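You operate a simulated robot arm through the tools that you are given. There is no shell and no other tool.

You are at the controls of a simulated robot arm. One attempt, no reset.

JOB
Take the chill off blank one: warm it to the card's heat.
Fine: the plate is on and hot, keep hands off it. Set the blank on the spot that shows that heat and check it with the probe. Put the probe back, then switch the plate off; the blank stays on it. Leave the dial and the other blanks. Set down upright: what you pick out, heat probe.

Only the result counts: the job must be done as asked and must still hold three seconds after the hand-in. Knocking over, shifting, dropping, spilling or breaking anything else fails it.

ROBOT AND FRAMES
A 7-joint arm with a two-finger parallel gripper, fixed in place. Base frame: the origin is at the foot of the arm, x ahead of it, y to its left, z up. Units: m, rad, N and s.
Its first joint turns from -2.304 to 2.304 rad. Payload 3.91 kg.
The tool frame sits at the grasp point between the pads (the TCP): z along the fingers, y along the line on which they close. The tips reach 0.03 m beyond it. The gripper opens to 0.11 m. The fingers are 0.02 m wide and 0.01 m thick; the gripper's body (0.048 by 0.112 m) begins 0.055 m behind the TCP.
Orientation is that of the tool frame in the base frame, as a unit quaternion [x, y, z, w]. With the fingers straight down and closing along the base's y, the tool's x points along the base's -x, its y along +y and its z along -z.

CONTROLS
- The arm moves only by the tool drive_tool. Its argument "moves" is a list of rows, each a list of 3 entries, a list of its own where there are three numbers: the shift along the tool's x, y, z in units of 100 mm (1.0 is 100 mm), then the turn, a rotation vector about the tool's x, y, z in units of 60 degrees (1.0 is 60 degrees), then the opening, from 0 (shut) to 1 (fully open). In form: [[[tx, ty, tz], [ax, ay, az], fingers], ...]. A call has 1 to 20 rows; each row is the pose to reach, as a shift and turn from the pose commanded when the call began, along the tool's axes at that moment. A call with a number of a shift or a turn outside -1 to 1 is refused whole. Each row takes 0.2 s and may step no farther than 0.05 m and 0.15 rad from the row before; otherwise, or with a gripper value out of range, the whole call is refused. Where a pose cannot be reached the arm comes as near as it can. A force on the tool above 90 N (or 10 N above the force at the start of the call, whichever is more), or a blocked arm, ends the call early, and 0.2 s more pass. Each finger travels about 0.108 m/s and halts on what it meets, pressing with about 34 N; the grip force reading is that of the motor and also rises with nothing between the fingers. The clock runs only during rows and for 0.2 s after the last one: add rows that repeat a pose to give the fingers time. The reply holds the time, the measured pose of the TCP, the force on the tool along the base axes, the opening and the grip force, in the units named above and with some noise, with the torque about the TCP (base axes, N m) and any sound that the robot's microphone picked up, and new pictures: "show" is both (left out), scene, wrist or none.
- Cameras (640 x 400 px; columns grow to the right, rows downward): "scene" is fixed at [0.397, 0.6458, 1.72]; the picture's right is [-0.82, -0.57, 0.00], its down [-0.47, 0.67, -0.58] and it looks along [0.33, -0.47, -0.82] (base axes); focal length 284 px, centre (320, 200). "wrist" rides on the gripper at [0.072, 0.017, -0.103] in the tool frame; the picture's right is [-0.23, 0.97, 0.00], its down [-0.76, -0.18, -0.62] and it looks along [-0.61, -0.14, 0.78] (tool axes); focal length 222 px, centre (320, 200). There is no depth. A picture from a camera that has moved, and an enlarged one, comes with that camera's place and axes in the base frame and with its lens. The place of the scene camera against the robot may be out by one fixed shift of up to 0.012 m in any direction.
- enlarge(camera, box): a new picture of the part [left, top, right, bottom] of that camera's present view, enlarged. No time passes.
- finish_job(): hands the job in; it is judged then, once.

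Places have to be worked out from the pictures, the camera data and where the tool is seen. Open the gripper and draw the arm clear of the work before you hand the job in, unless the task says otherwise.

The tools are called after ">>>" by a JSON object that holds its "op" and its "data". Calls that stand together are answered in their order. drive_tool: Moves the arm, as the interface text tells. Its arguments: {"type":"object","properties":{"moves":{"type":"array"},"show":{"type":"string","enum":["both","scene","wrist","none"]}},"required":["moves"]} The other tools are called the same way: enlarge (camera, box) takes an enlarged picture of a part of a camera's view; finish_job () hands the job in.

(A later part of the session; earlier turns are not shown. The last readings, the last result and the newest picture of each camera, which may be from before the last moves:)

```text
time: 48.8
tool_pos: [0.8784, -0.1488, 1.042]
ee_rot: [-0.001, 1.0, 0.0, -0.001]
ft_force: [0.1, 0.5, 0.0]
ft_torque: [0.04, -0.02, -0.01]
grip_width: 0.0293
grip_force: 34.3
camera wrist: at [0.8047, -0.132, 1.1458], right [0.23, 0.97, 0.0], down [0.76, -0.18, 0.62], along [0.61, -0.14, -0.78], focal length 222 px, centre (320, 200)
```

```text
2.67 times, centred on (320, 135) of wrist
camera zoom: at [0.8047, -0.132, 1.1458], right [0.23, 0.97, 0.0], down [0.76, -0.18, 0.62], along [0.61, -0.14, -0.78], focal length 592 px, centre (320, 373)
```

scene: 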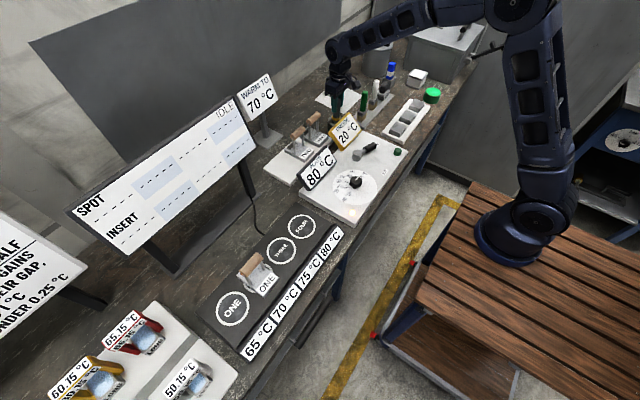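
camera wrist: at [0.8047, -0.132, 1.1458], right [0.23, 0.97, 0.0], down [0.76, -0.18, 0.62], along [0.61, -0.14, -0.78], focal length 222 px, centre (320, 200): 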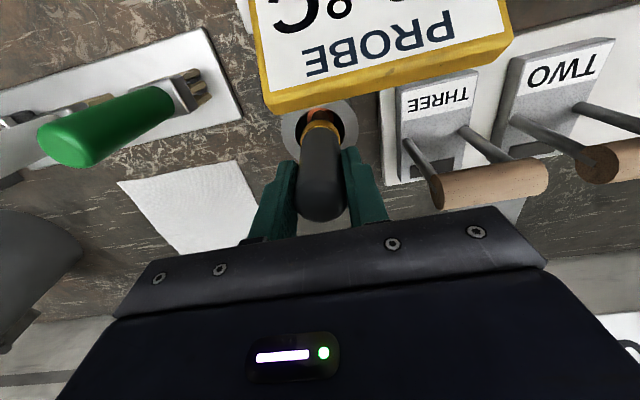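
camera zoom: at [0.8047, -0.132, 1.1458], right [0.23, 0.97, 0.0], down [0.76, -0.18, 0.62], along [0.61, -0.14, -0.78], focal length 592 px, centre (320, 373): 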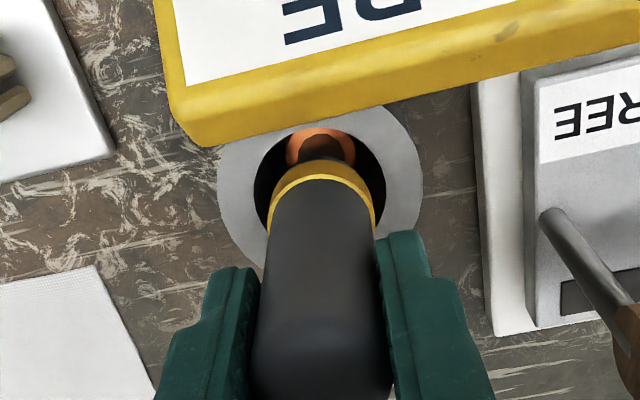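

Gripped (29.3 mm). Seat pose for return: TCP ≈ (0.8785, −0.149, 1.041). Lift straight up slowly.

>>> {"op": "drive_tool", "data": {"moves": [[[0, 0, -0.1], [0, 0, 0], 0], [[0, 0, -0.3], [0, 0, 0], 0], [[0, 0, -0.65], [0, 0, 0], 0], [[0, 0, -1.0], [0, 0, 0], 0], [[0, 0, -1.0], [0, 0, 0], 0]], "show": "both"}}

>>> {"op": "enlarge", "data": {"camera": "scene", "box": [270, 40, 400, 170]}}

>>> {"op": "enlarge", "data": {"camera": "wrist", "box": [200, 40, 440, 210]}}

```text
time: 50.0
tool_pos: [0.8787, -0.1515, 1.1402]
ee_rot: [0.0, 1.0, 0.0, 0.0]
ft_force: [-0.4, -0.1, -1.6]
ft_torque: [-0.02, 0.01, 0.01]
grip_width: 0.0289
grip_force: 34.5
camera wrist: at [0.8054, -0.1339, 1.245], right [0.23, 0.97, 0.0], down [0.76, -0.18, 0.62], along [0.61, -0.14, -0.78], focal length 222 px, centre (320, 200)
```

scene: 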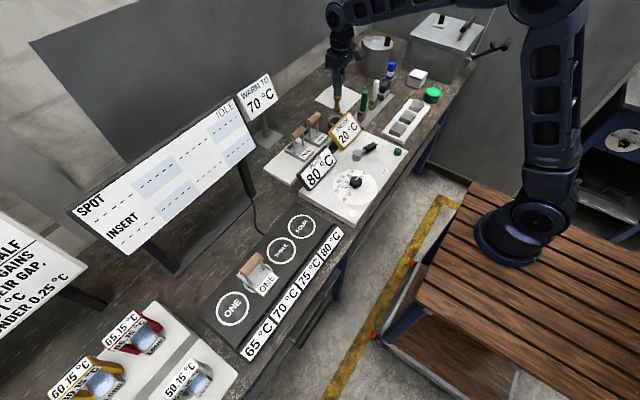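
wrist: 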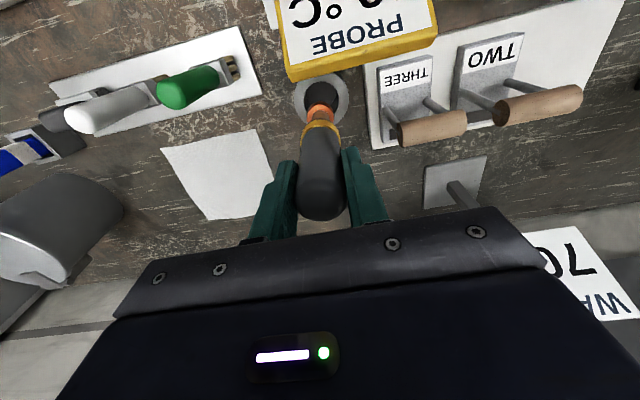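

```text
3.08 times, centred on (335, 105) of scene
camera zoom: at [0.397, 0.6458, 1.72], right [-0.82, -0.57, 0.0], down [-0.47, 0.67, -0.58], along [0.33, -0.47, -0.82], focal length 873 px, centre (274, 492)
```

zoom: 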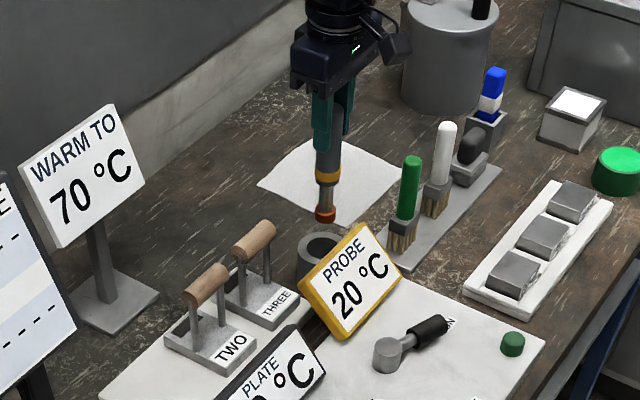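

```text
2.35 times, centred on (320, 125) of wrist
camera zoom: at [0.8054, -0.1339, 1.245], right [0.23, 0.97, 0.0], down [0.76, -0.18, 0.62], along [0.61, -0.14, -0.78], focal length 523 px, centre (320, 376)
```

zoom: 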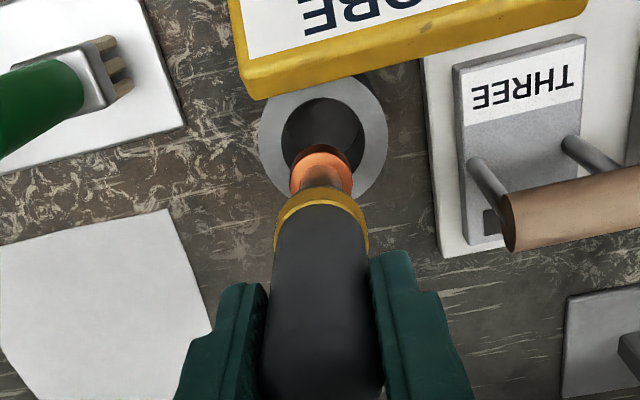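

The probe is out: copper tip about 0.14 m below the TCP, so touching the pad (z≈0.963) means TCP z≈1.10. I raise and carry it over to the blank: first −x and up, then left.

>>> {"op": "drive_tool", "data": {"moves": [[[0.1, 0, -0.3], [0, 0, 0], 0], [[0.45, 0, -0.6], [0, 0, 0], 0], [[0.8, 0, -0.7], [0, 0, 0], 0]], "show": "none"}}

>>> {"op": "drive_tool", "data": {"moves": [[[0.2, 0.3, 0], [0, 0, 0], 0], [[0.45, 0.65, 0], [0, 0, 0], 0], [[0.65, 1.0, 0], [0, 0, 0], 0]], "show": "none"}}

>>> {"op": "drive_tool", "data": {"moves": [[[0, 0.35, 0], [0, 0, 0], 0], [[0, 0.7, 0], [0, 0, 0], 0], [[0, 1.0, 0], [0, 0, 0], 0]], "show": "none"}}

>>> {"op": "drive_tool", "data": {"moves": [[[0, 0.35, 0], [0, 0, 0], 0], [[0, 0.7, 0], [0, 0, 0], 0], [[0, 1.0, 0], [0, 0, 0], 0]], "show": "both"}}

```text
time: 50.8
tool_pos: [0.8001, -0.1517, 1.2117]
ee_rot: [0.0, 1.0, 0.001, -0.001]
ft_force: [0.9, 0.3, -2.8]
ft_torque: [0.01, 0.06, -0.02]
grip_width: 0.029
grip_force: 34.0
```

```text
time: 51.6
tool_pos: [0.7329, -0.0512, 1.2103]
ee_rot: [0.0, 1.0, 0.0, 0.0]
ft_force: [-0.3, 0.0, -2.2]
ft_torque: [0.07, 0.04, -0.01]
grip_width: 0.029
grip_force: 34.7
```

```text
time: 52.4
tool_pos: [0.7339, 0.0476, 1.2114]
ee_rot: [-0.001, 1.0, 0.001, 0.0]
ft_force: [0.1, -1.0, -1.8]
ft_torque: [0.04, 0.0, 0.03]
grip_width: 0.0294
grip_force: 33.5
```

```text
time: 53.2
tool_pos: [0.7348, 0.1478, 1.2123]
ee_rot: [-0.001, 1.0, 0.0, 0.0]
ft_force: [0.4, 0.1, -1.7]
ft_torque: [-0.05, -0.02, 0.0]
grip_width: 0.0291
grip_force: 33.9
camera wrist: at [0.6613, 0.1659, 1.3169], right [0.23, 0.97, 0.0], down [0.76, -0.18, 0.62], along [0.61, -0.14, -0.78], focal length 222 px, centre (320, 200)
```

scene: 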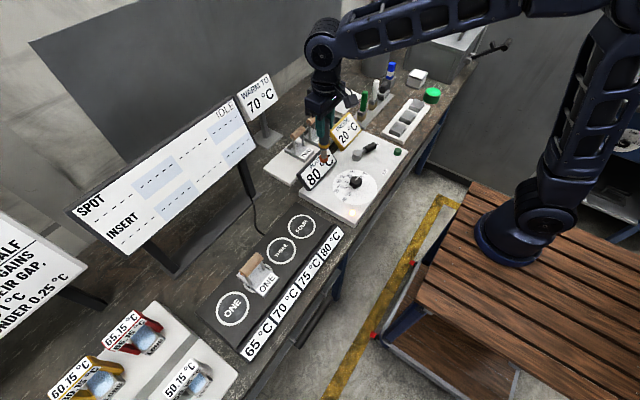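
wrist: 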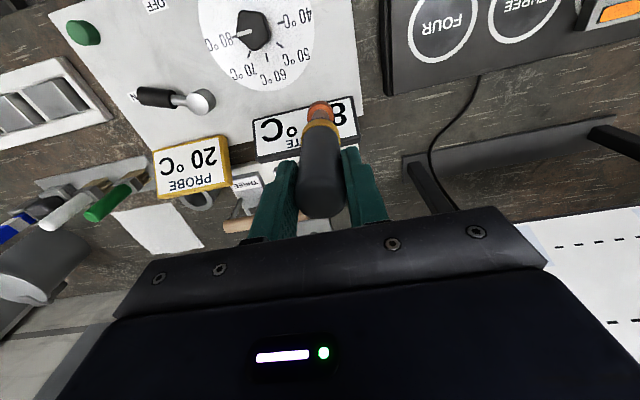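

Carrying on left along x≈0.735 to y≈0.45, then a look.

>>> {"op": "drive_tool", "data": {"moves": [[[0, 0.35, 0], [0, 0, 0], 0], [[0, 0.7, 0], [0, 0, 0], 0], [[0, 1.0, 0], [0, 0, 0], 0]], "show": "none"}}

>>> {"op": "drive_tool", "data": {"moves": [[[0, 0.35, 0], [0, 0, 0], 0], [[0, 0.7, 0], [0, 0, 0], 0], [[0, 1.0, 0], [0, 0, 0], 0]], "show": "none"}}

>>> {"op": "drive_tool", "data": {"moves": [[[0, 0.35, 0], [0, 0, 0], 0], [[0, 0.7, 0], [0, 0, 0], 0], [[0, 1.0, 0], [0, 0, 0], 0], [[0, 1.0, 0], [0, 0, 0], 0]], "show": "both"}}

>>> {"op": "enlarge", "data": {"camera": "wrist", "box": [220, 0, 560, 210]}}

>>> {"op": "enlarge", "data": {"camera": "scene", "box": [180, 180, 340, 320]}}

```text
time: 54.0
tool_pos: [0.7329, 0.2499, 1.2132]
ee_rot: [0.0, 1.0, -0.001, -0.001]
ft_force: [0.1, -0.5, -1.7]
ft_torque: [0.03, 0.0, 0.0]
grip_width: 0.0292
grip_force: 34.5
```

```text
time: 54.8
tool_pos: [0.736, 0.3502, 1.2117]
ee_rot: [0.0, 1.0, 0.0, 0.0]
ft_force: [0.4, -0.5, -1.2]
ft_torque: [-0.01, 0.0, 0.01]
grip_width: 0.0291
grip_force: 33.9
```

```text
time: 55.8
tool_pos: [0.7351, 0.4514, 1.2108]
ee_rot: [-0.001, 1.0, 0.001, 0.0]
ft_force: [-0.4, 0.0, -1.6]
ft_torque: [0.02, -0.03, -0.02]
grip_width: 0.0294
grip_force: 33.3
camera wrist: at [0.6615, 0.4686, 1.3151], right [0.23, 0.97, 0.0], down [0.76, -0.18, 0.62], along [0.61, -0.14, -0.78], focal length 222 px, centre (320, 200)
```

scene: 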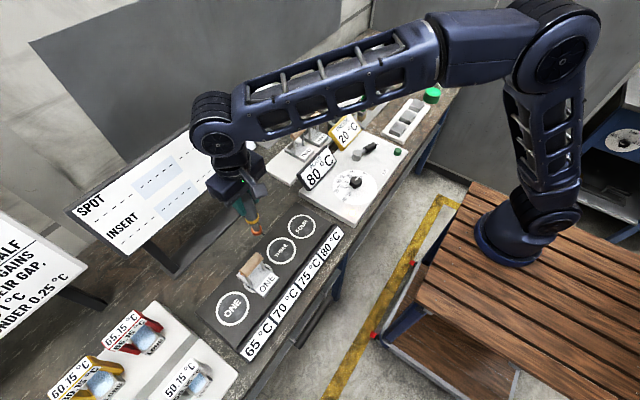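
wrist: 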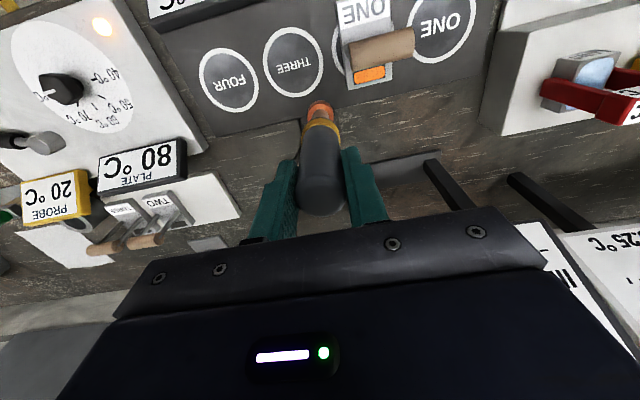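

```text
1.88 times, centred on (390, 105) of wrist
camera zoom: at [0.6615, 0.4686, 1.3151], right [0.23, 0.97, 0.0], down [0.76, -0.18, 0.62], along [0.61, -0.14, -0.78], focal length 418 px, centre (188, 379)
```

zoom: 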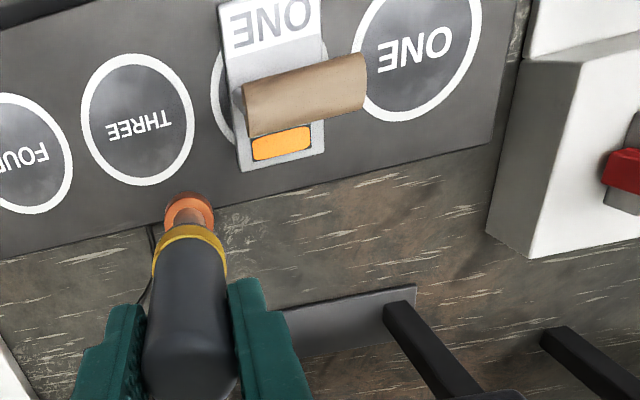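

```text
2.86 times, centred on (260, 250) of scene
camera zoom: at [0.397, 0.6458, 1.72], right [-0.82, -0.57, 0.0], down [-0.47, 0.67, -0.58], along [0.33, -0.47, -0.82], focal length 811 px, centre (491, 57)
```

zoom: 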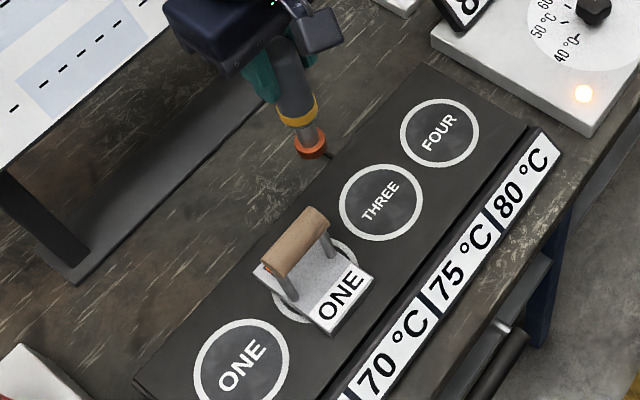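

Pad re-measured at (0.735, 0.523); the tip tracks the TCP axis, disc ~0.141–0.146 m below. I move over the pad and descend to z≈1.125 first.

>>> {"op": "drive_tool", "data": {"moves": [[[0, 0.36, 0], [0, 0, 0], 0], [[0, 0.72, 0], [0, 0, 0], 0], [[0, 0.72, 0], [0, 0, 0], 0], [[0, 0.72, 0.25], [0, 0, 0], 0], [[0, 0.72, 0.5], [0, 0, 0], 0], [[0, 0.72, 0.75], [0, 0, 0], 0], [[0, 0.72, 0.85], [0, 0, 0], 0], [[0, 0.72, 0.85], [0, 0, 0], 0]], "show": "both"}}

>>> {"op": "enlarge", "data": {"camera": "wrist", "box": [220, 40, 460, 210]}}

>>> {"op": "enlarge", "data": {"camera": "scene", "box": [200, 200, 330, 320]}}

```text
time: 57.6
tool_pos: [0.7338, 0.5213, 1.1291]
ee_rot: [0.0, 1.0, 0.0, 0.0]
ft_force: [0.2, 0.1, -1.2]
ft_torque: [0.06, 0.0, 0.02]
grip_width: 0.0291
grip_force: 34.4
camera wrist: at [0.6598, 0.5391, 1.2318], right [0.23, 0.97, 0.0], down [0.76, -0.18, 0.62], along [0.61, -0.14, -0.78], focal length 222 px, centre (320, 200)
```

scene: 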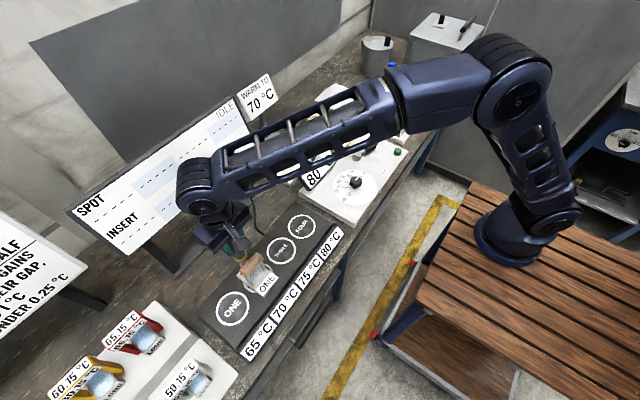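
wrist: 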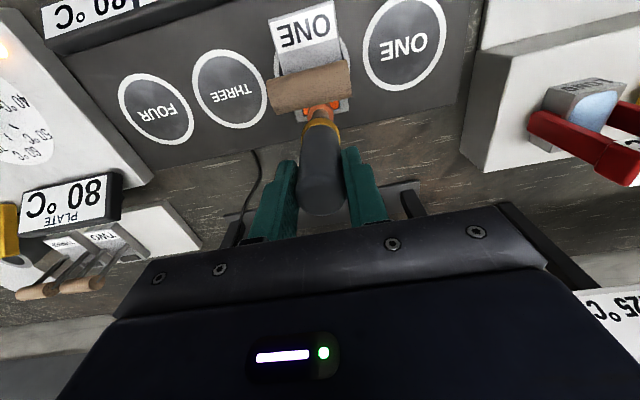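

```text
2.35 times, centred on (340, 125) of wrist
camera zoom: at [0.6598, 0.5391, 1.2318], right [0.23, 0.97, 0.0], down [0.76, -0.18, 0.62], along [0.61, -0.14, -0.78], focal length 523 px, centre (273, 376)
```

zoom: 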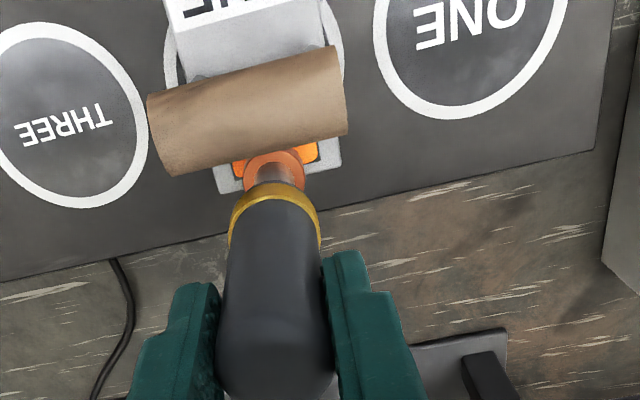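

```text
3.33 times, centred on (265, 260) of scene
camera zoom: at [0.397, 0.6458, 1.72], right [-0.82, -0.57, 0.0], down [-0.47, 0.67, -0.58], along [0.33, -0.47, -0.82], focal length 946 px, centre (503, 0)
```

zoom: 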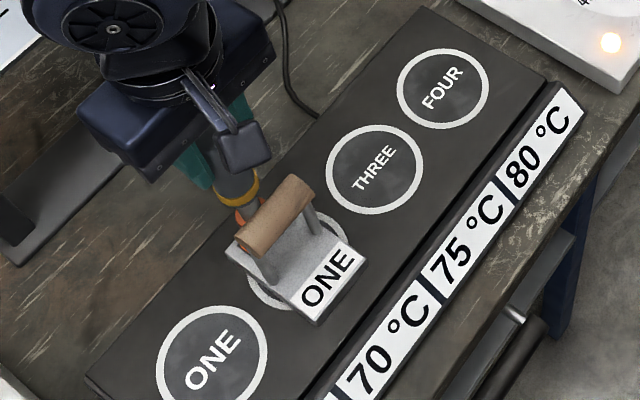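

The tip is right above the orange pad, clear of the bar. I step down in small increments, watching the force.

>>> {"op": "drive_tool", "data": {"moves": [[[0, 0, 0.05], [0, 0, 0], 0], [[0, 0, 0.1], [0, 0, 0], 0], [[0, 0, 0.14], [0, 0, 0], 0], [[0, 0, 0.14], [0, 0, 0], 0]], "show": "none"}}

```text
time: 58.6
tool_pos: [0.7341, 0.5222, 1.113]
ee_rot: [0.0, 1.0, -0.001, 0.0]
ft_force: [-0.5, 0.7, -1.9]
ft_torque: [0.07, 0.02, 0.01]
grip_width: 0.0292
grip_force: 33.6
```

>>> {"op": "drive_tool", "data": {"moves": [[[0, 0, 0.02], [0, 0, 0], 0], [[0, 0, 0.04], [0, 0, 0], 0], [[0, 0, 0.04], [0, 0, 0], 0]], "show": "none"}}

```text
time: 59.4
tool_pos: [0.7349, 0.5213, 1.1091]
ee_rot: [0.0, 1.0, 0.0, 0.0]
ft_force: [0.3, 0.0, -1.4]
ft_torque: [0.07, 0.02, -0.01]
grip_width: 0.0294
grip_force: 33.5
```

Still free (only the probe's weight). I keep stepping by 3 mm.

>>> {"op": "drive_tool", "data": {"moves": [[[0, 0, 0.015], [0, 0, 0], 0], [[0, 0, 0.03], [0, 0, 0], 0], [[0, 0, 0.03], [0, 0, 0], 0]], "show": "both"}}

>>> {"op": "enlarge", "data": {"camera": "wrist", "box": [220, 40, 460, 210]}}

>>> {"op": "enlarge", "data": {"camera": "scene", "box": [200, 200, 330, 320]}}

```text
time: 60.2
tool_pos: [0.735, 0.5227, 1.1059]
ee_rot: [0.0, 1.0, 0.0, 0.0]
ft_force: [0.3, 0.0, -0.1]
ft_torque: [0.1, -0.04, 0.0]
grip_width: 0.0291
grip_force: 34.1
camera wrist: at [0.6609, 0.5399, 1.2105], right [0.23, 0.97, 0.0], down [0.76, -0.18, 0.62], along [0.61, -0.14, -0.78], focal length 222 px, centre (320, 200)
```

scene: 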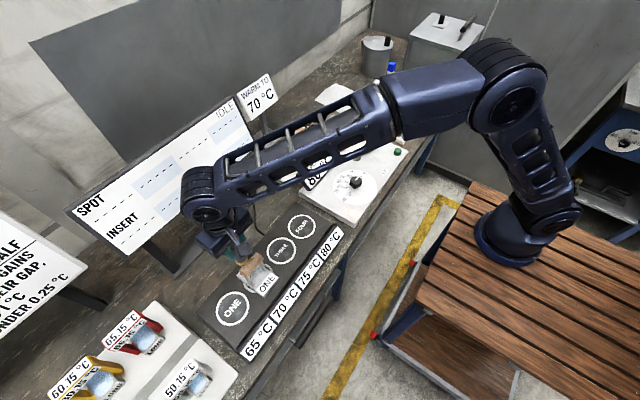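
wrist: 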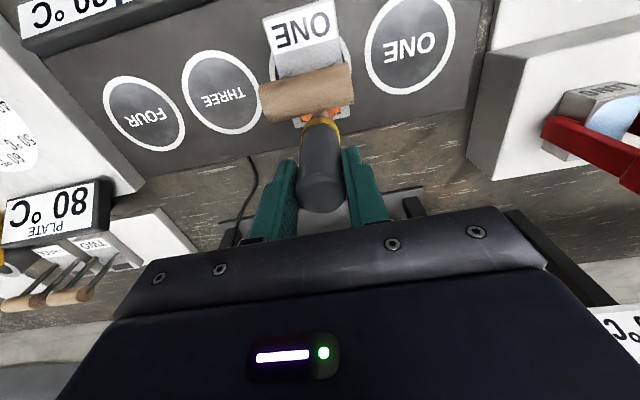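

```text
2.35 times, centred on (340, 125) of wrist
camera zoom: at [0.6609, 0.5399, 1.2105], right [0.23, 0.97, 0.0], down [0.76, -0.18, 0.62], along [0.61, -0.14, -0.78], focal length 523 px, centre (273, 376)
```

zoom: 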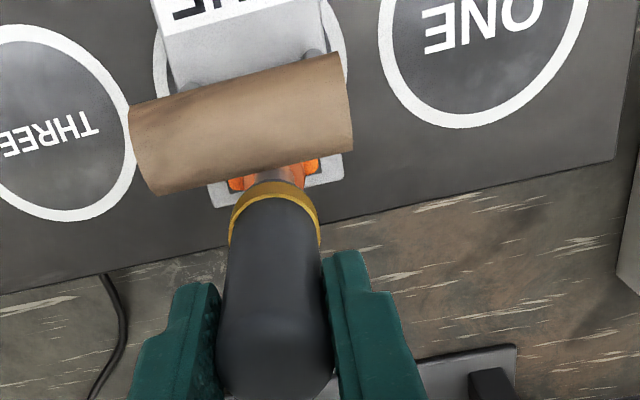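

```text
3.33 times, centred on (265, 260) of scene
camera zoom: at [0.397, 0.6458, 1.72], right [-0.82, -0.57, 0.0], down [-0.47, 0.67, -0.58], along [0.33, -0.47, -0.82], focal length 946 px, centre (503, 0)
```

zoom: 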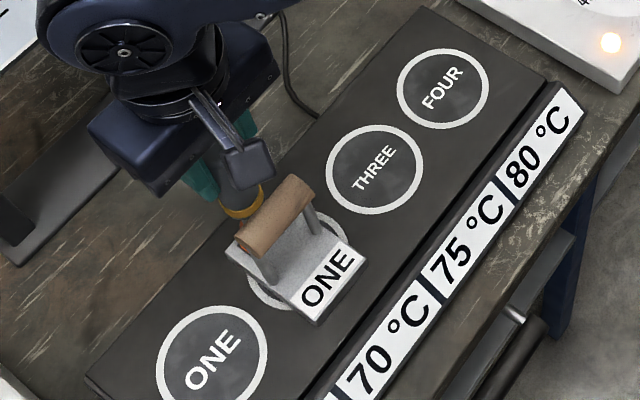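

The probe weight is coming off – just touching. I press 1 mm more for a firm contact, hold, and check the PROBE display.

>>> {"op": "drive_tool", "data": {"moves": [[[0, 0, 0.01], [0, 0, 0], 0], [[0, 0, 0.015], [0, 0, 0], 0], [[0, 0, 0.015], [0, 0, 0], 0]], "show": "both"}}

>>> {"op": "enlarge", "data": {"camera": "scene", "box": [290, 100, 390, 200]}}

>>> {"op": "enlarge", "data": {"camera": "wrist", "box": [0, 150, 240, 320]}}

```text
time: 61.0
tool_pos: [0.734, 0.5217, 1.1066]
ee_rot: [0.001, 1.0, 0.001, 0.001]
ft_force: [2.7, 4.4, 19.8]
ft_torque: [0.46, -0.27, 0.0]
grip_width: 0.0295
grip_force: 33.9
camera wrist: at [0.6604, 0.5393, 1.2102], right [0.23, 0.97, 0.0], down [0.76, -0.18, 0.62], along [0.61, -0.14, -0.78], focal length 222 px, centre (320, 200)
```

scene: 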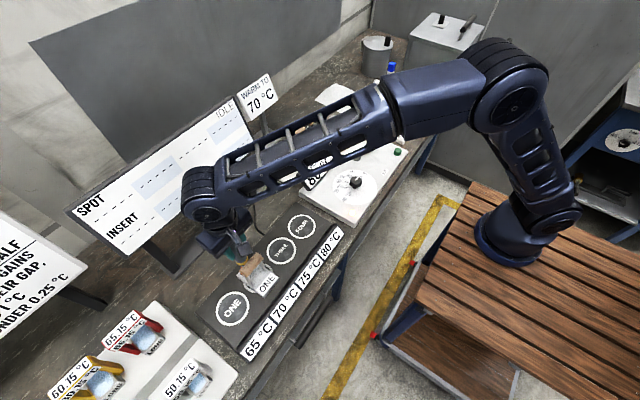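
wrist: 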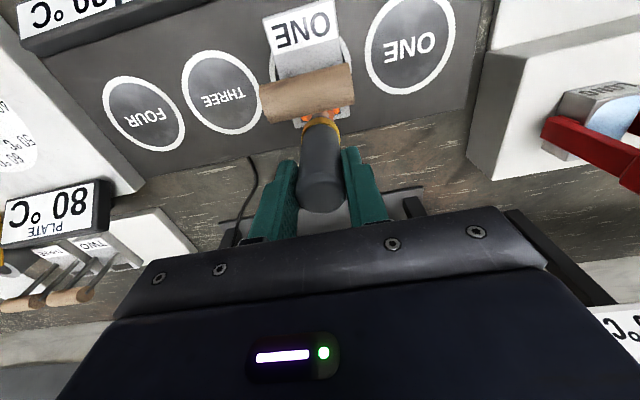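

```text
4.00 times, centred on (340, 150) of scene
camera zoom: at [0.397, 0.6458, 1.72], right [-0.82, -0.57, 0.0], down [-0.47, 0.67, -0.58], along [0.33, -0.47, -0.82], focal length 1135 px, centre (240, 400)
```

zoom: 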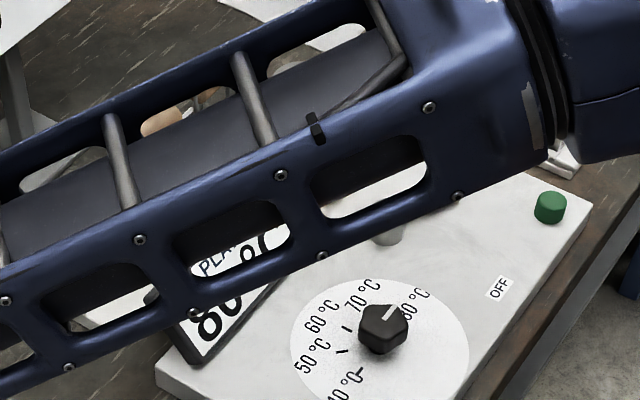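

```text
2.35 times, centred on (120, 235) of wrist
camera zoom: at [0.6604, 0.5393, 1.2102], right [0.23, 0.97, 0.0], down [0.76, -0.18, 0.62], along [0.61, -0.14, -0.78], focal length 523 px, centre (791, 118)
```

zoom: 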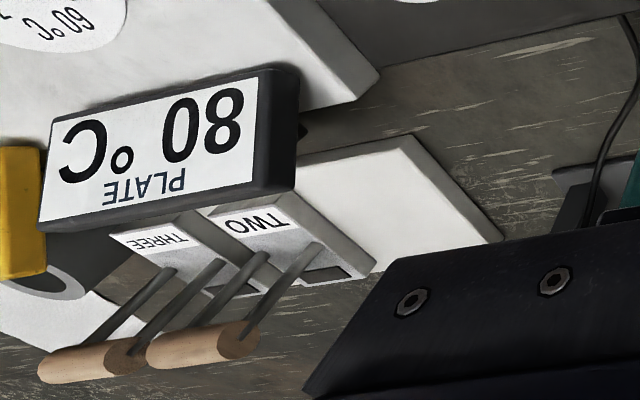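

Contact is made (about 20 N), but the PROBE display is hidden by the arm from both cameras. I ease off ~1 mm to a light touch.

>>> {"op": "drive_tool", "data": {"moves": [[[0, 0, -0.01], [0, 0, 0], 0], [[0, 0, -0.01], [0, 0, 0], 0]], "show": "none"}}

```text
time: 61.6
tool_pos: [0.7324, 0.5216, 1.1065]
ee_rot: [0.0, 1.0, 0.0, 0.0]
ft_force: [2.9, 4.0, 13.9]
ft_torque: [0.64, -0.35, 0.0]
grip_width: 0.0292
grip_force: 34.0
```

>>> {"op": "drive_tool", "data": {"moves": [[[0, 0, -0.008], [0, 0, 0], 0], [[0, 0, -0.008], [0, 0, 0], 0]], "show": "none"}}

```text
time: 62.2
tool_pos: [0.7333, 0.5222, 1.106]
ee_rot: [0.0, 1.0, -0.001, 0.0]
ft_force: [2.0, 2.8, 7.7]
ft_torque: [0.44, -0.26, 0.01]
grip_width: 0.0294
grip_force: 34.0
```

Light contact of ~8 N. I spin the tool −12° about the probe's own axis so the wrist camera can see the PROBE display while the tip stays on the pad.

>>> {"op": "drive_tool", "data": {"moves": [[[0, 0, 0], [0, 0, 0.05], 0], [[0, 0, 0], [0, 0, 0.1], 0], [[0, 0, 0], [0, 0, 0.15], 0], [[0, 0, 0], [0, 0, 0.2], 0], [[0, 0, 0], [0, 0, 0.2], 0]], "show": "both"}}

>>> {"op": "enlarge", "data": {"camera": "wrist", "box": [0, 200, 200, 340]}}

```text
time: 63.4
tool_pos: [0.7344, 0.522, 1.1064]
ee_rot: [0.106, 0.994, 0.0, 0.0]
ft_force: [-0.4, -0.6, 0.8]
ft_torque: [0.05, -0.06, -0.02]
grip_width: 0.0292
grip_force: 33.6
camera wrist: at [0.6654, 0.5541, 1.2101], right [0.42, 0.91, 0.0], down [0.71, -0.33, 0.62], along [0.56, -0.27, -0.78], focal length 222 px, centre (320, 200)
```

scene: 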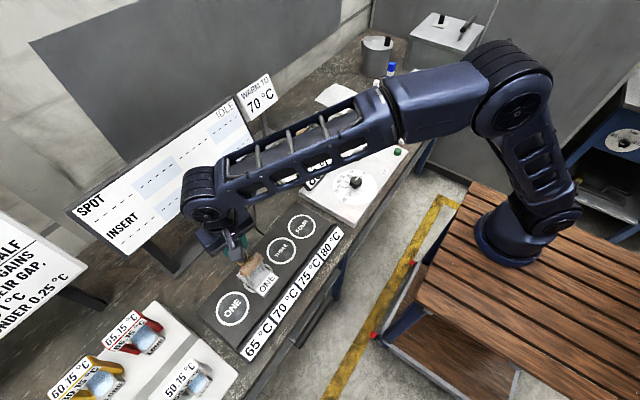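
wrist: 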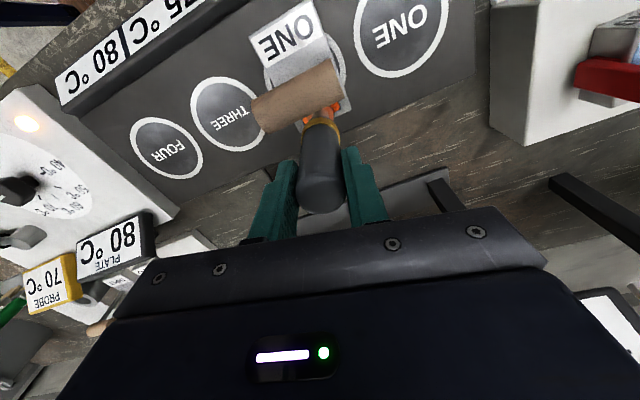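

```text
2.86 times, centred on (100, 270) of wrist
camera zoom: at [0.6654, 0.5541, 1.2101], right [0.42, 0.91, 0.0], down [0.71, -0.33, 0.62], along [0.56, -0.27, -0.78], focal length 635 px, centre (949, 0)
```

zoom: 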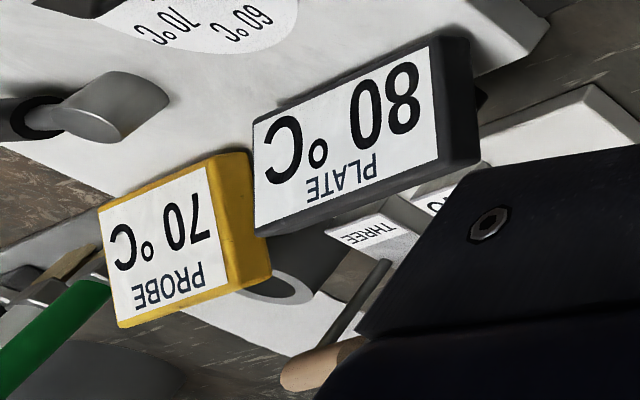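

The PROBE display reads 70 °C – matches the card. I spin back to yaw 0 while still touching (a further second of contact), then lift.

>>> {"op": "drive_tool", "data": {"moves": [[[0, 0, 0.005], [0, 0, 0], 0], [[0, 0, 0.005], [0, 0, 0], 0], [[0, 0, 0], [0, 0, -0.05], 0], [[0, 0, 0], [0, 0, -0.1], 0], [[0, 0, 0], [0, 0, -0.15], 0], [[0, 0, 0], [0, 0, -0.2], 0], [[0, 0, 0], [0, 0, -0.2], 0]], "show": "none"}}

>>> {"op": "drive_tool", "data": {"moves": [[[0, 0, -0.1], [0, 0, 0], 0], [[0, 0, -0.3], [0, 0, 0], 0], [[0, 0, -0.6], [0, 0, 0], 0], [[0, 0, -0.9], [0, 0, 0], 0], [[0, 0, -0.9], [0, 0, 0], 0]], "show": "both"}}

>>> {"op": "enlarge", "data": {"camera": "wrist", "box": [220, 0, 460, 210]}}

>>> {"op": "enlarge", "data": {"camera": "scene", "box": [200, 200, 330, 320]}}

```text
time: 65.0
tool_pos: [0.7337, 0.5227, 1.1064]
ee_rot: [-0.001, 1.0, 0.0, 0.0]
ft_force: [-0.1, 0.2, -0.7]
ft_torque: [0.09, 0.06, 0.05]
grip_width: 0.0292
grip_force: 34.1
```

```text
time: 66.2
tool_pos: [0.7342, 0.5225, 1.1945]
ee_rot: [0.0, 1.0, 0.001, 0.0]
ft_force: [-0.1, -0.6, -1.8]
ft_torque: [-0.01, 0.0, -0.02]
grip_width: 0.0292
grip_force: 34.5
camera wrist: at [0.6608, 0.5396, 1.2991], right [0.23, 0.97, 0.0], down [0.76, -0.18, 0.62], along [0.61, -0.14, -0.78], focal length 222 px, centre (320, 200)
```

scene: 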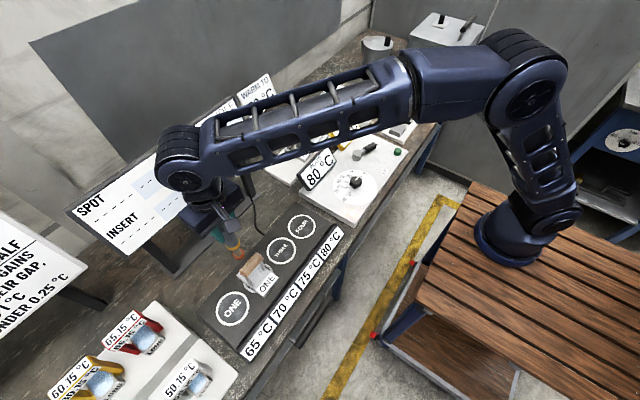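
wrist: 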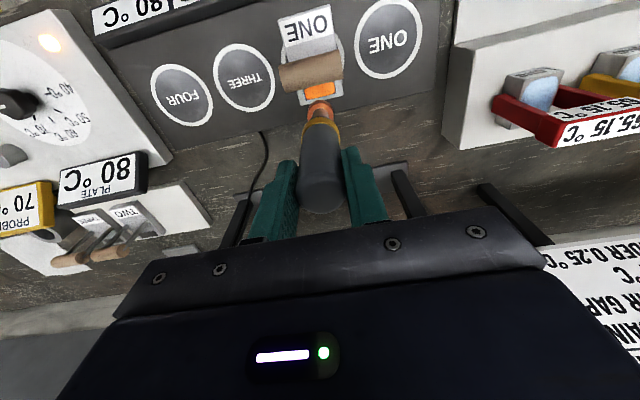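

```text
1.90 times, centred on (340, 105) of wrist
camera zoom: at [0.6608, 0.5396, 1.2991], right [0.23, 0.97, 0.0], down [0.76, -0.18, 0.62], along [0.61, -0.14, -0.78], focal length 423 px, centre (282, 381)
```

zoom: 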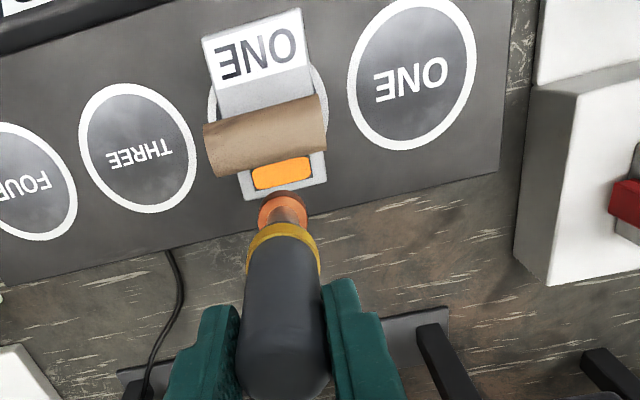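

```text
3.33 times, centred on (265, 260) of scene
camera zoom: at [0.397, 0.6458, 1.72], right [-0.82, -0.57, 0.0], down [-0.47, 0.67, -0.58], along [0.33, -0.47, -0.82], focal length 946 px, centre (503, 0)
```

zoom: 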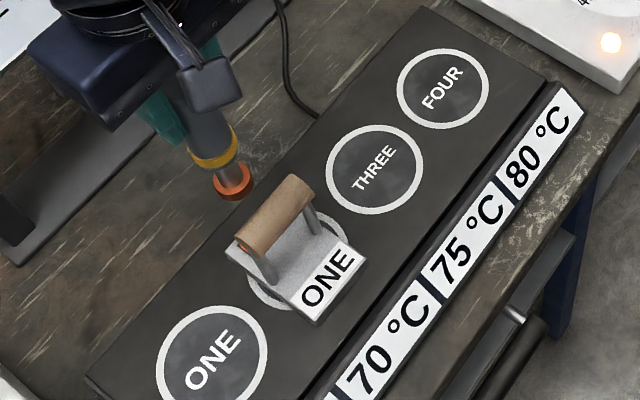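

70 °C confirmed and the blank is unmoved. Now I carry the probe back along the same path.

>>> {"op": "drive_tool", "data": {"moves": [[[0, -0.1, -0.2], [0, 0, 0], 0], [[0, -0.4, -0.2], [0, 0, 0], 0], [[0, -0.7, -0.2], [0, 0, 0], 0], [[0, -1.0, -0.2], [0, 0, 0], 0]], "show": "none"}}

>>> {"op": "drive_tool", "data": {"moves": [[[0, -0.35, 0], [0, 0, 0], 0], [[0, -0.7, 0], [0, 0, 0], 0], [[0, -1.0, 0], [0, 0, 0], 0]], "show": "none"}}

>>> {"op": "drive_tool", "data": {"moves": [[[0, -0.35, 0], [0, 0, 0], 0], [[0, -0.7, 0], [0, 0, 0], 0], [[0, -1.0, 0], [0, 0, 0], 0]], "show": "none"}}

>>> {"op": "drive_tool", "data": {"moves": [[[0, -0.35, 0], [0, 0, 0], 0], [[0, -0.7, 0], [0, 0, 0], 0], [[0, -1.0, 0], [0, 0, 0], 0]], "show": "none"}}

>>> {"op": "drive_tool", "data": {"moves": [[[0, -0.35, 0], [0, 0, 0], 0], [[0, -0.7, 0], [0, 0, 0], 0], [[0, -1.0, 0], [0, 0, 0], 0]], "show": "none"}}

>>> {"op": "drive_tool", "data": {"moves": [[[-0.2, -0.3, 0], [0, 0, 0], 0], [[-0.45, -0.65, 0], [0, 0, 0], 0], [[-0.65, -1.0, 0], [0, 0, 0], 0]], "show": "both"}}

```text
time: 67.2
tool_pos: [0.7339, 0.4223, 1.2148]
ee_rot: [-0.001, 1.0, 0.0, 0.0]
ft_force: [0.4, 0.7, -1.8]
ft_torque: [-0.04, -0.01, -0.01]
grip_width: 0.0291
grip_force: 33.9
```

```text
time: 68.0
tool_pos: [0.7322, 0.322, 1.2165]
ee_rot: [-0.001, 1.0, 0.0, 0.0]
ft_force: [-0.3, 0.6, -1.7]
ft_torque: [-0.05, 0.01, 0.02]
grip_width: 0.0293
grip_force: 33.7
```

```text
time: 68.8
tool_pos: [0.7343, 0.2224, 1.2152]
ee_rot: [0.0, 1.0, 0.0, 0.0]
ft_force: [1.4, 0.8, -2.5]
ft_torque: [-0.08, 0.03, 0.0]
grip_width: 0.0292
grip_force: 33.8
```

```text
time: 69.6
tool_pos: [0.7309, 0.1228, 1.2172]
ee_rot: [-0.001, 1.0, 0.0, 0.001]
ft_force: [0.2, 0.8, -2.8]
ft_torque: [-0.05, 0.0, -0.02]
grip_width: 0.0289
grip_force: 34.0
```

```text
time: 70.4
tool_pos: [0.7353, 0.022, 1.2173]
ee_rot: [0.0, 1.0, 0.0, -0.001]
ft_force: [-0.5, 0.4, -1.7]
ft_torque: [-0.05, 0.02, -0.02]
grip_width: 0.0292
grip_force: 34.1
```

```text
time: 71.2
tool_pos: [0.8001, -0.0785, 1.2157]
ee_rot: [0.0, 1.0, 0.0, -0.001]
ft_force: [-0.2, 1.2, -1.3]
ft_torque: [-0.02, -0.03, 0.0]
grip_width: 0.0292
grip_force: 33.7
camera wrist: at [0.727, -0.061, 1.3198], right [0.23, 0.97, 0.0], down [0.76, -0.18, 0.62], along [0.61, -0.14, -0.78], focal length 222 px, centre (320, 200)
```

scene: 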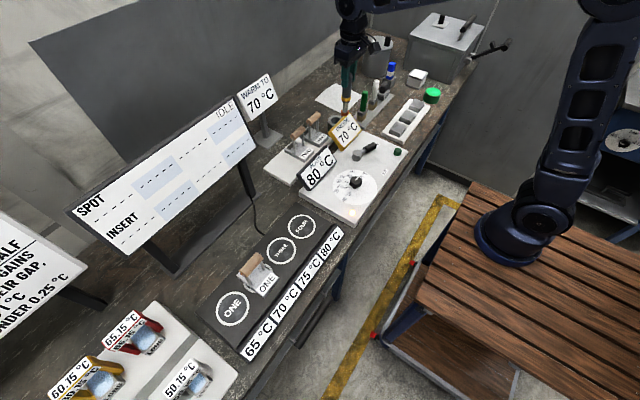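
wrist: 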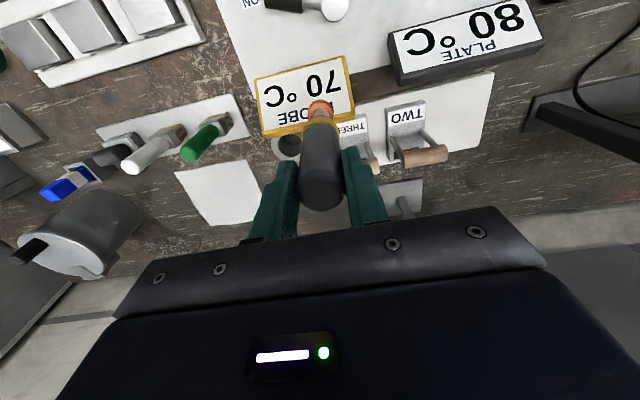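

The display holds 70 °C. I move over the holder and lower to z≈1.15 (tip ~5 cm above the ring) and check the alignment.

>>> {"op": "drive_tool", "data": {"moves": [[[-0.3, -0.25, 0], [0, 0, 0], 0], [[-0.6, -0.5, 0], [0, 0, 0], 0], [[-0.785, -0.7, 0], [0, 0, 0], 0], [[-0.785, -0.7, 0.3], [0, 0, 0], 0], [[-0.785, -0.7, 0.65], [0, 0, 0], 0], [[-0.785, -0.7, 0.65], [0, 0, 0], 0]], "show": "both"}}

>>> {"op": "enlarge", "data": {"camera": "wrist", "box": [200, 40, 440, 210]}}

>>> {"op": "enlarge", "data": {"camera": "scene", "box": [270, 40, 400, 170]}}

```text
time: 72.6
tool_pos: [0.8767, -0.1503, 1.1529]
ee_rot: [-0.001, 1.0, 0.0, -0.001]
ft_force: [-0.3, -1.1, -1.3]
ft_torque: [-0.07, -0.01, -0.06]
grip_width: 0.0291
grip_force: 34.2
camera wrist: at [0.8043, -0.133, 1.2563], right [0.23, 0.97, 0.0], down [0.76, -0.18, 0.62], along [0.61, -0.14, -0.78], focal length 222 px, centre (320, 200)
```

scene: 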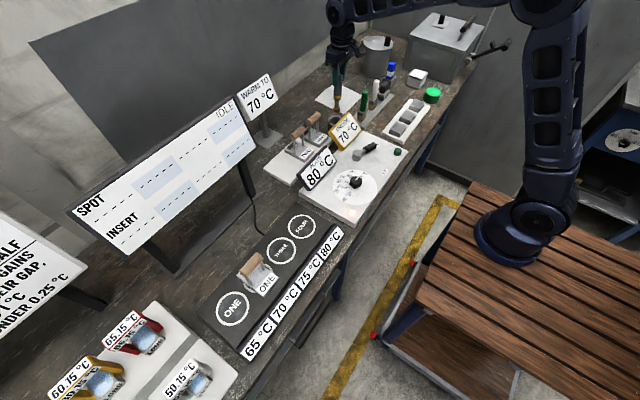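
wrist: 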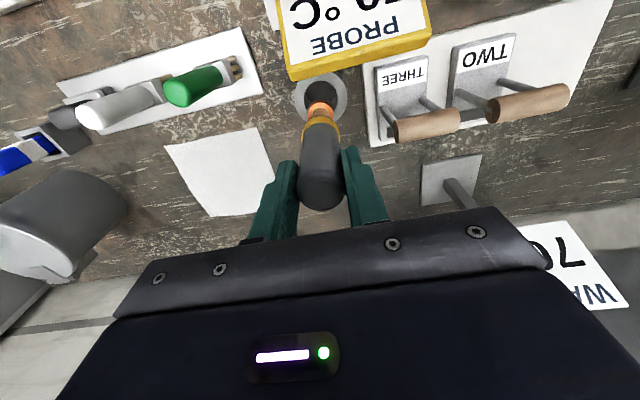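

```text
2.35 times, centred on (320, 125) of wrist
camera zoom: at [0.8043, -0.133, 1.2563], right [0.23, 0.97, 0.0], down [0.76, -0.18, 0.62], along [0.61, -0.14, -0.78], focal length 523 px, centre (320, 376)
```

zoom: 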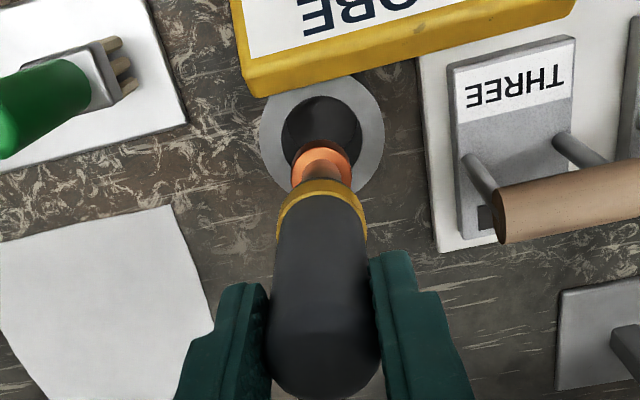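

```text
3.08 times, centred on (335, 105) of scene
camera zoom: at [0.397, 0.6458, 1.72], right [-0.82, -0.57, 0.0], down [-0.47, 0.67, -0.58], along [0.33, -0.47, -0.82], focal length 873 px, centre (274, 492)
```

zoom: 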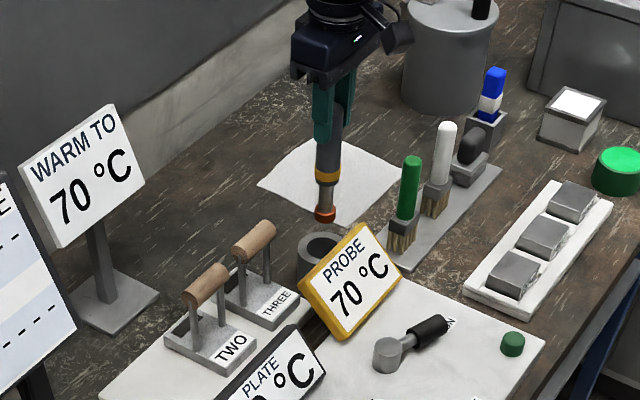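

The tip is aligned with the bore; by my command bookkeeping I'm 1.5 mm short in x and 2 mm off in y from the pick pose, so I correct that and lower 0.1 m into the holder.

>>> {"op": "drive_tool", "data": {"moves": [[[-0.015, -0.02, 0], [0, 0, 0], 0], [[-0.015, -0.02, 0.2], [0, 0, 0], 0], [[-0.015, -0.02, 0.4], [0, 0, 0], 0], [[-0.015, -0.02, 0.55], [0, 0, 0], 0], [[-0.015, -0.02, 0.7], [0, 0, 0], 0], [[-0.015, -0.02, 0.7], [0, 0, 0], 0]], "show": "both"}}

>>> {"op": "enlarge", "data": {"camera": "wrist", "box": [200, 40, 440, 210]}}

>>> {"op": "enlarge", "data": {"camera": "scene", "box": [270, 40, 400, 170]}}

```text
time: 74.0
tool_pos: [0.8783, -0.1511, 1.0828]
ee_rot: [0.0, 1.0, 0.0, 0.0]
ft_force: [0.4, -0.1, -1.0]
ft_torque: [-0.02, 0.03, -0.01]
grip_width: 0.0289
grip_force: 34.3
camera wrist: at [0.8056, -0.133, 1.1863], right [0.23, 0.97, 0.0], down [0.76, -0.18, 0.62], along [0.61, -0.14, -0.78], focal length 222 px, centre (320, 200)
```

scene: 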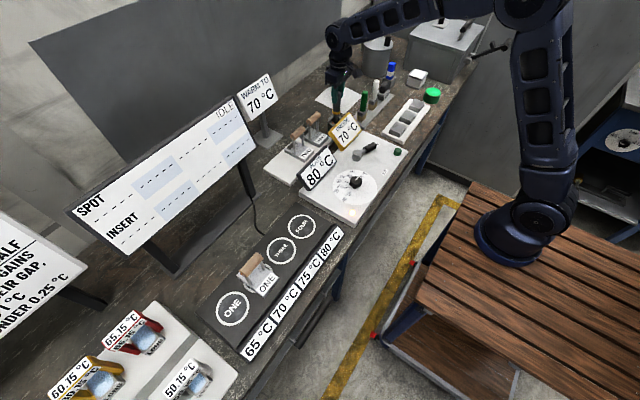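
wrist: 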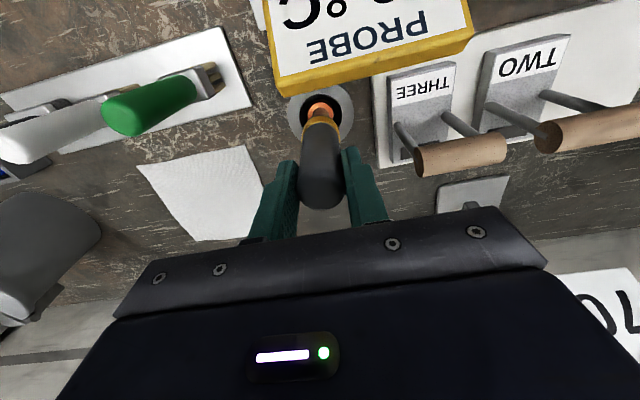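

```text
2.35 times, centred on (320, 125) of wrist
camera zoom: at [0.8056, -0.133, 1.1863], right [0.23, 0.97, 0.0], down [0.76, -0.18, 0.62], along [0.61, -0.14, -0.78], focal length 523 px, centre (320, 376)
```

zoom: 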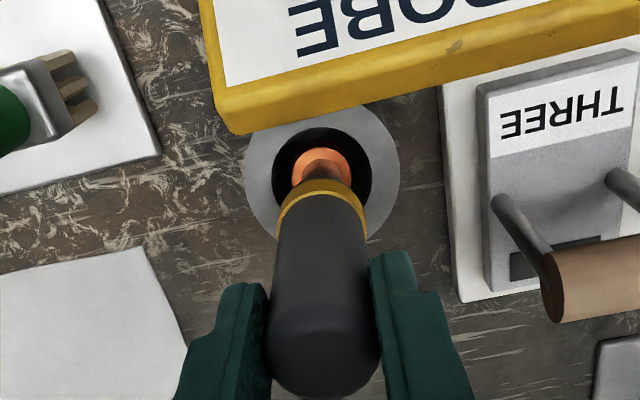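

```text
3.08 times, centred on (335, 105) of scene
camera zoom: at [0.397, 0.6458, 1.72], right [-0.82, -0.57, 0.0], down [-0.47, 0.67, -0.58], along [0.33, -0.47, -0.82], focal length 873 px, centre (274, 492)
```

zoom: 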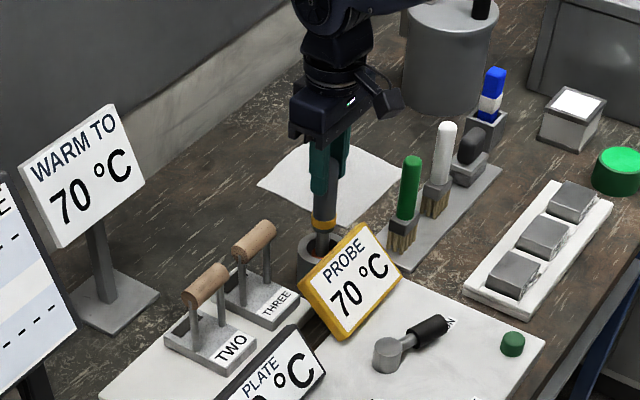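

The tip is entering the bore centrally with no contact. I lower another 33 mm, then finish in small steps.

>>> {"op": "drive_tool", "data": {"moves": [[[0, 0, 0.12], [0, 0, 0], 0], [[0, 0, 0.24], [0, 0, 0], 0], [[0, 0, 0.33], [0, 0, 0], 0], [[0, 0, 0.33], [0, 0, 0], 0]], "show": "none"}}

>>> {"op": "drive_tool", "data": {"moves": [[[0, 0, 0.03], [0, 0, 0], 0], [[0, 0, 0.045], [0, 0, 0], 0], [[0, 0, 0.045], [0, 0, 0], 0]], "show": "both"}}

>>> {"op": "enlarge", "data": {"camera": "wrist", "box": [200, 40, 440, 210]}}

```text
time: 75.0
tool_pos: [0.8789, -0.1506, 1.0505]
ee_rot: [0.001, 1.0, 0.0, 0.002]
ft_force: [1.5, 0.7, 30.1]
ft_torque: [0.61, -0.34, 0.0]
grip_width: 0.0296
grip_force: 33.8
```

```text
time: 75.8
tool_pos: [0.8791, -0.1503, 1.0453]
ee_rot: [0.0, 1.0, 0.0, 0.001]
ft_force: [2.3, -4.6, 30.3]
ft_torque: [-0.76, -0.24, 0.01]
grip_width: 0.0292
grip_force: 34.0
camera wrist: at [0.8049, -0.1331, 1.1486], right [0.23, 0.97, 0.0], down [0.76, -0.18, 0.62], along [0.61, -0.14, -0.78], focal length 222 px, centre (320, 200)
```

scene: 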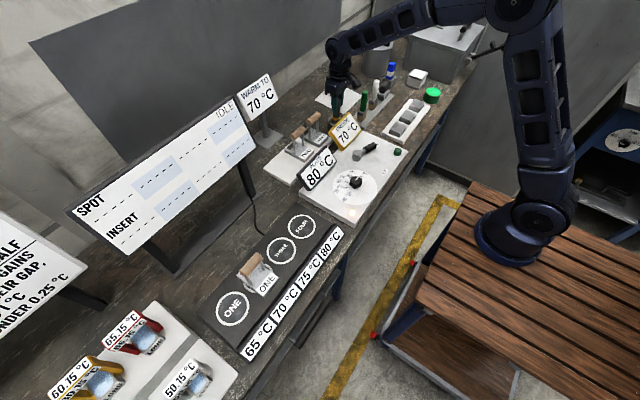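
wrist: 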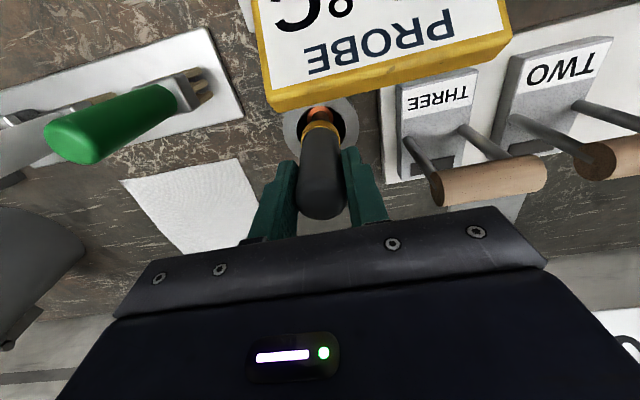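

```text
2.35 times, centred on (320, 125) of wrist
camera zoom: at [0.8049, -0.1331, 1.1486], right [0.23, 0.97, 0.0], down [0.76, -0.18, 0.62], along [0.61, -0.14, -0.78], focal length 523 px, centre (320, 376)
```

zoom: 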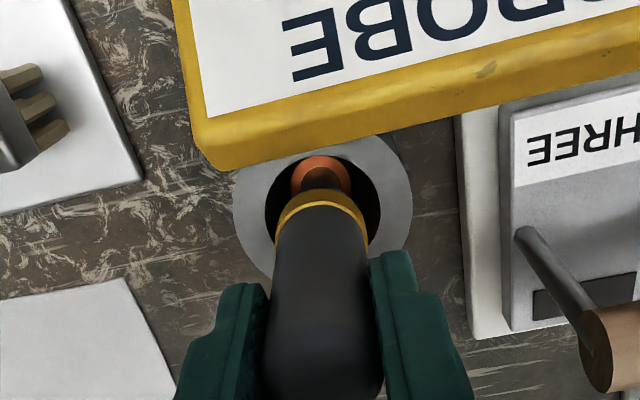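

The probe has bottomed out (≈30 N, it slid a few mm in the grip) and sits visually as it did originally. I ease up ~2.5 mm to unload before letting go.

>>> {"op": "drive_tool", "data": {"moves": [[[0, 0, -0.015], [0, 0, 0], 0], [[0, 0, -0.025], [0, 0, 0], 0], [[0, 0, -0.025], [0, 0, 0], 0]], "show": "scene"}}

>>> {"op": "enlarge", "data": {"camera": "scene", "box": [270, 60, 400, 170]}}

```text
time: 76.6
tool_pos: [0.8786, -0.1496, 1.0458]
ee_rot: [0.0, 1.0, 0.0, -0.001]
ft_force: [0.7, 0.8, -1.9]
ft_torque: [0.05, 0.01, 0.0]
grip_width: 0.0293
grip_force: 34.0
```

scene: 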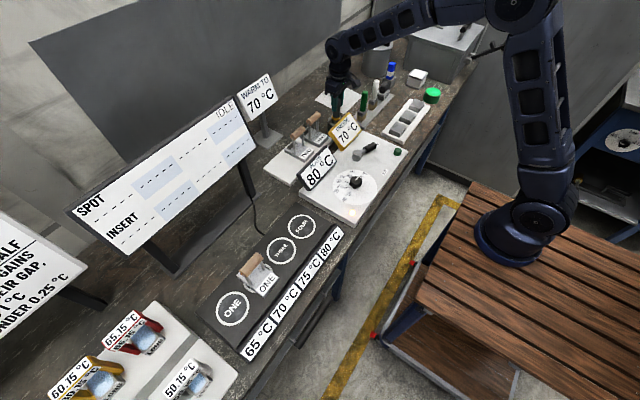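

```text
3.64 times, centred on (335, 115) of scene
camera zoom: at [0.397, 0.6458, 1.72], right [-0.82, -0.57, 0.0], down [-0.47, 0.67, -0.58], along [0.33, -0.47, -0.82], focal length 1032 px, centre (266, 509)
```

zoom: 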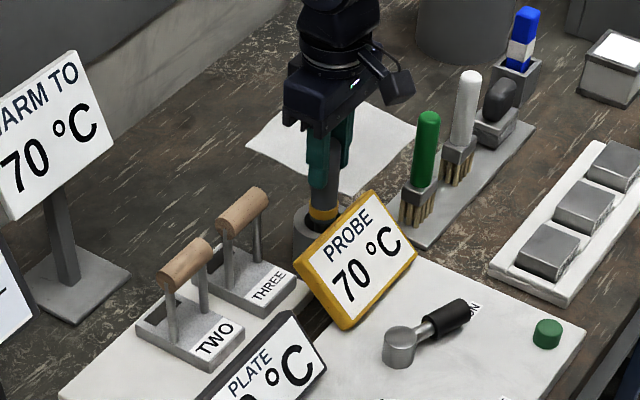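

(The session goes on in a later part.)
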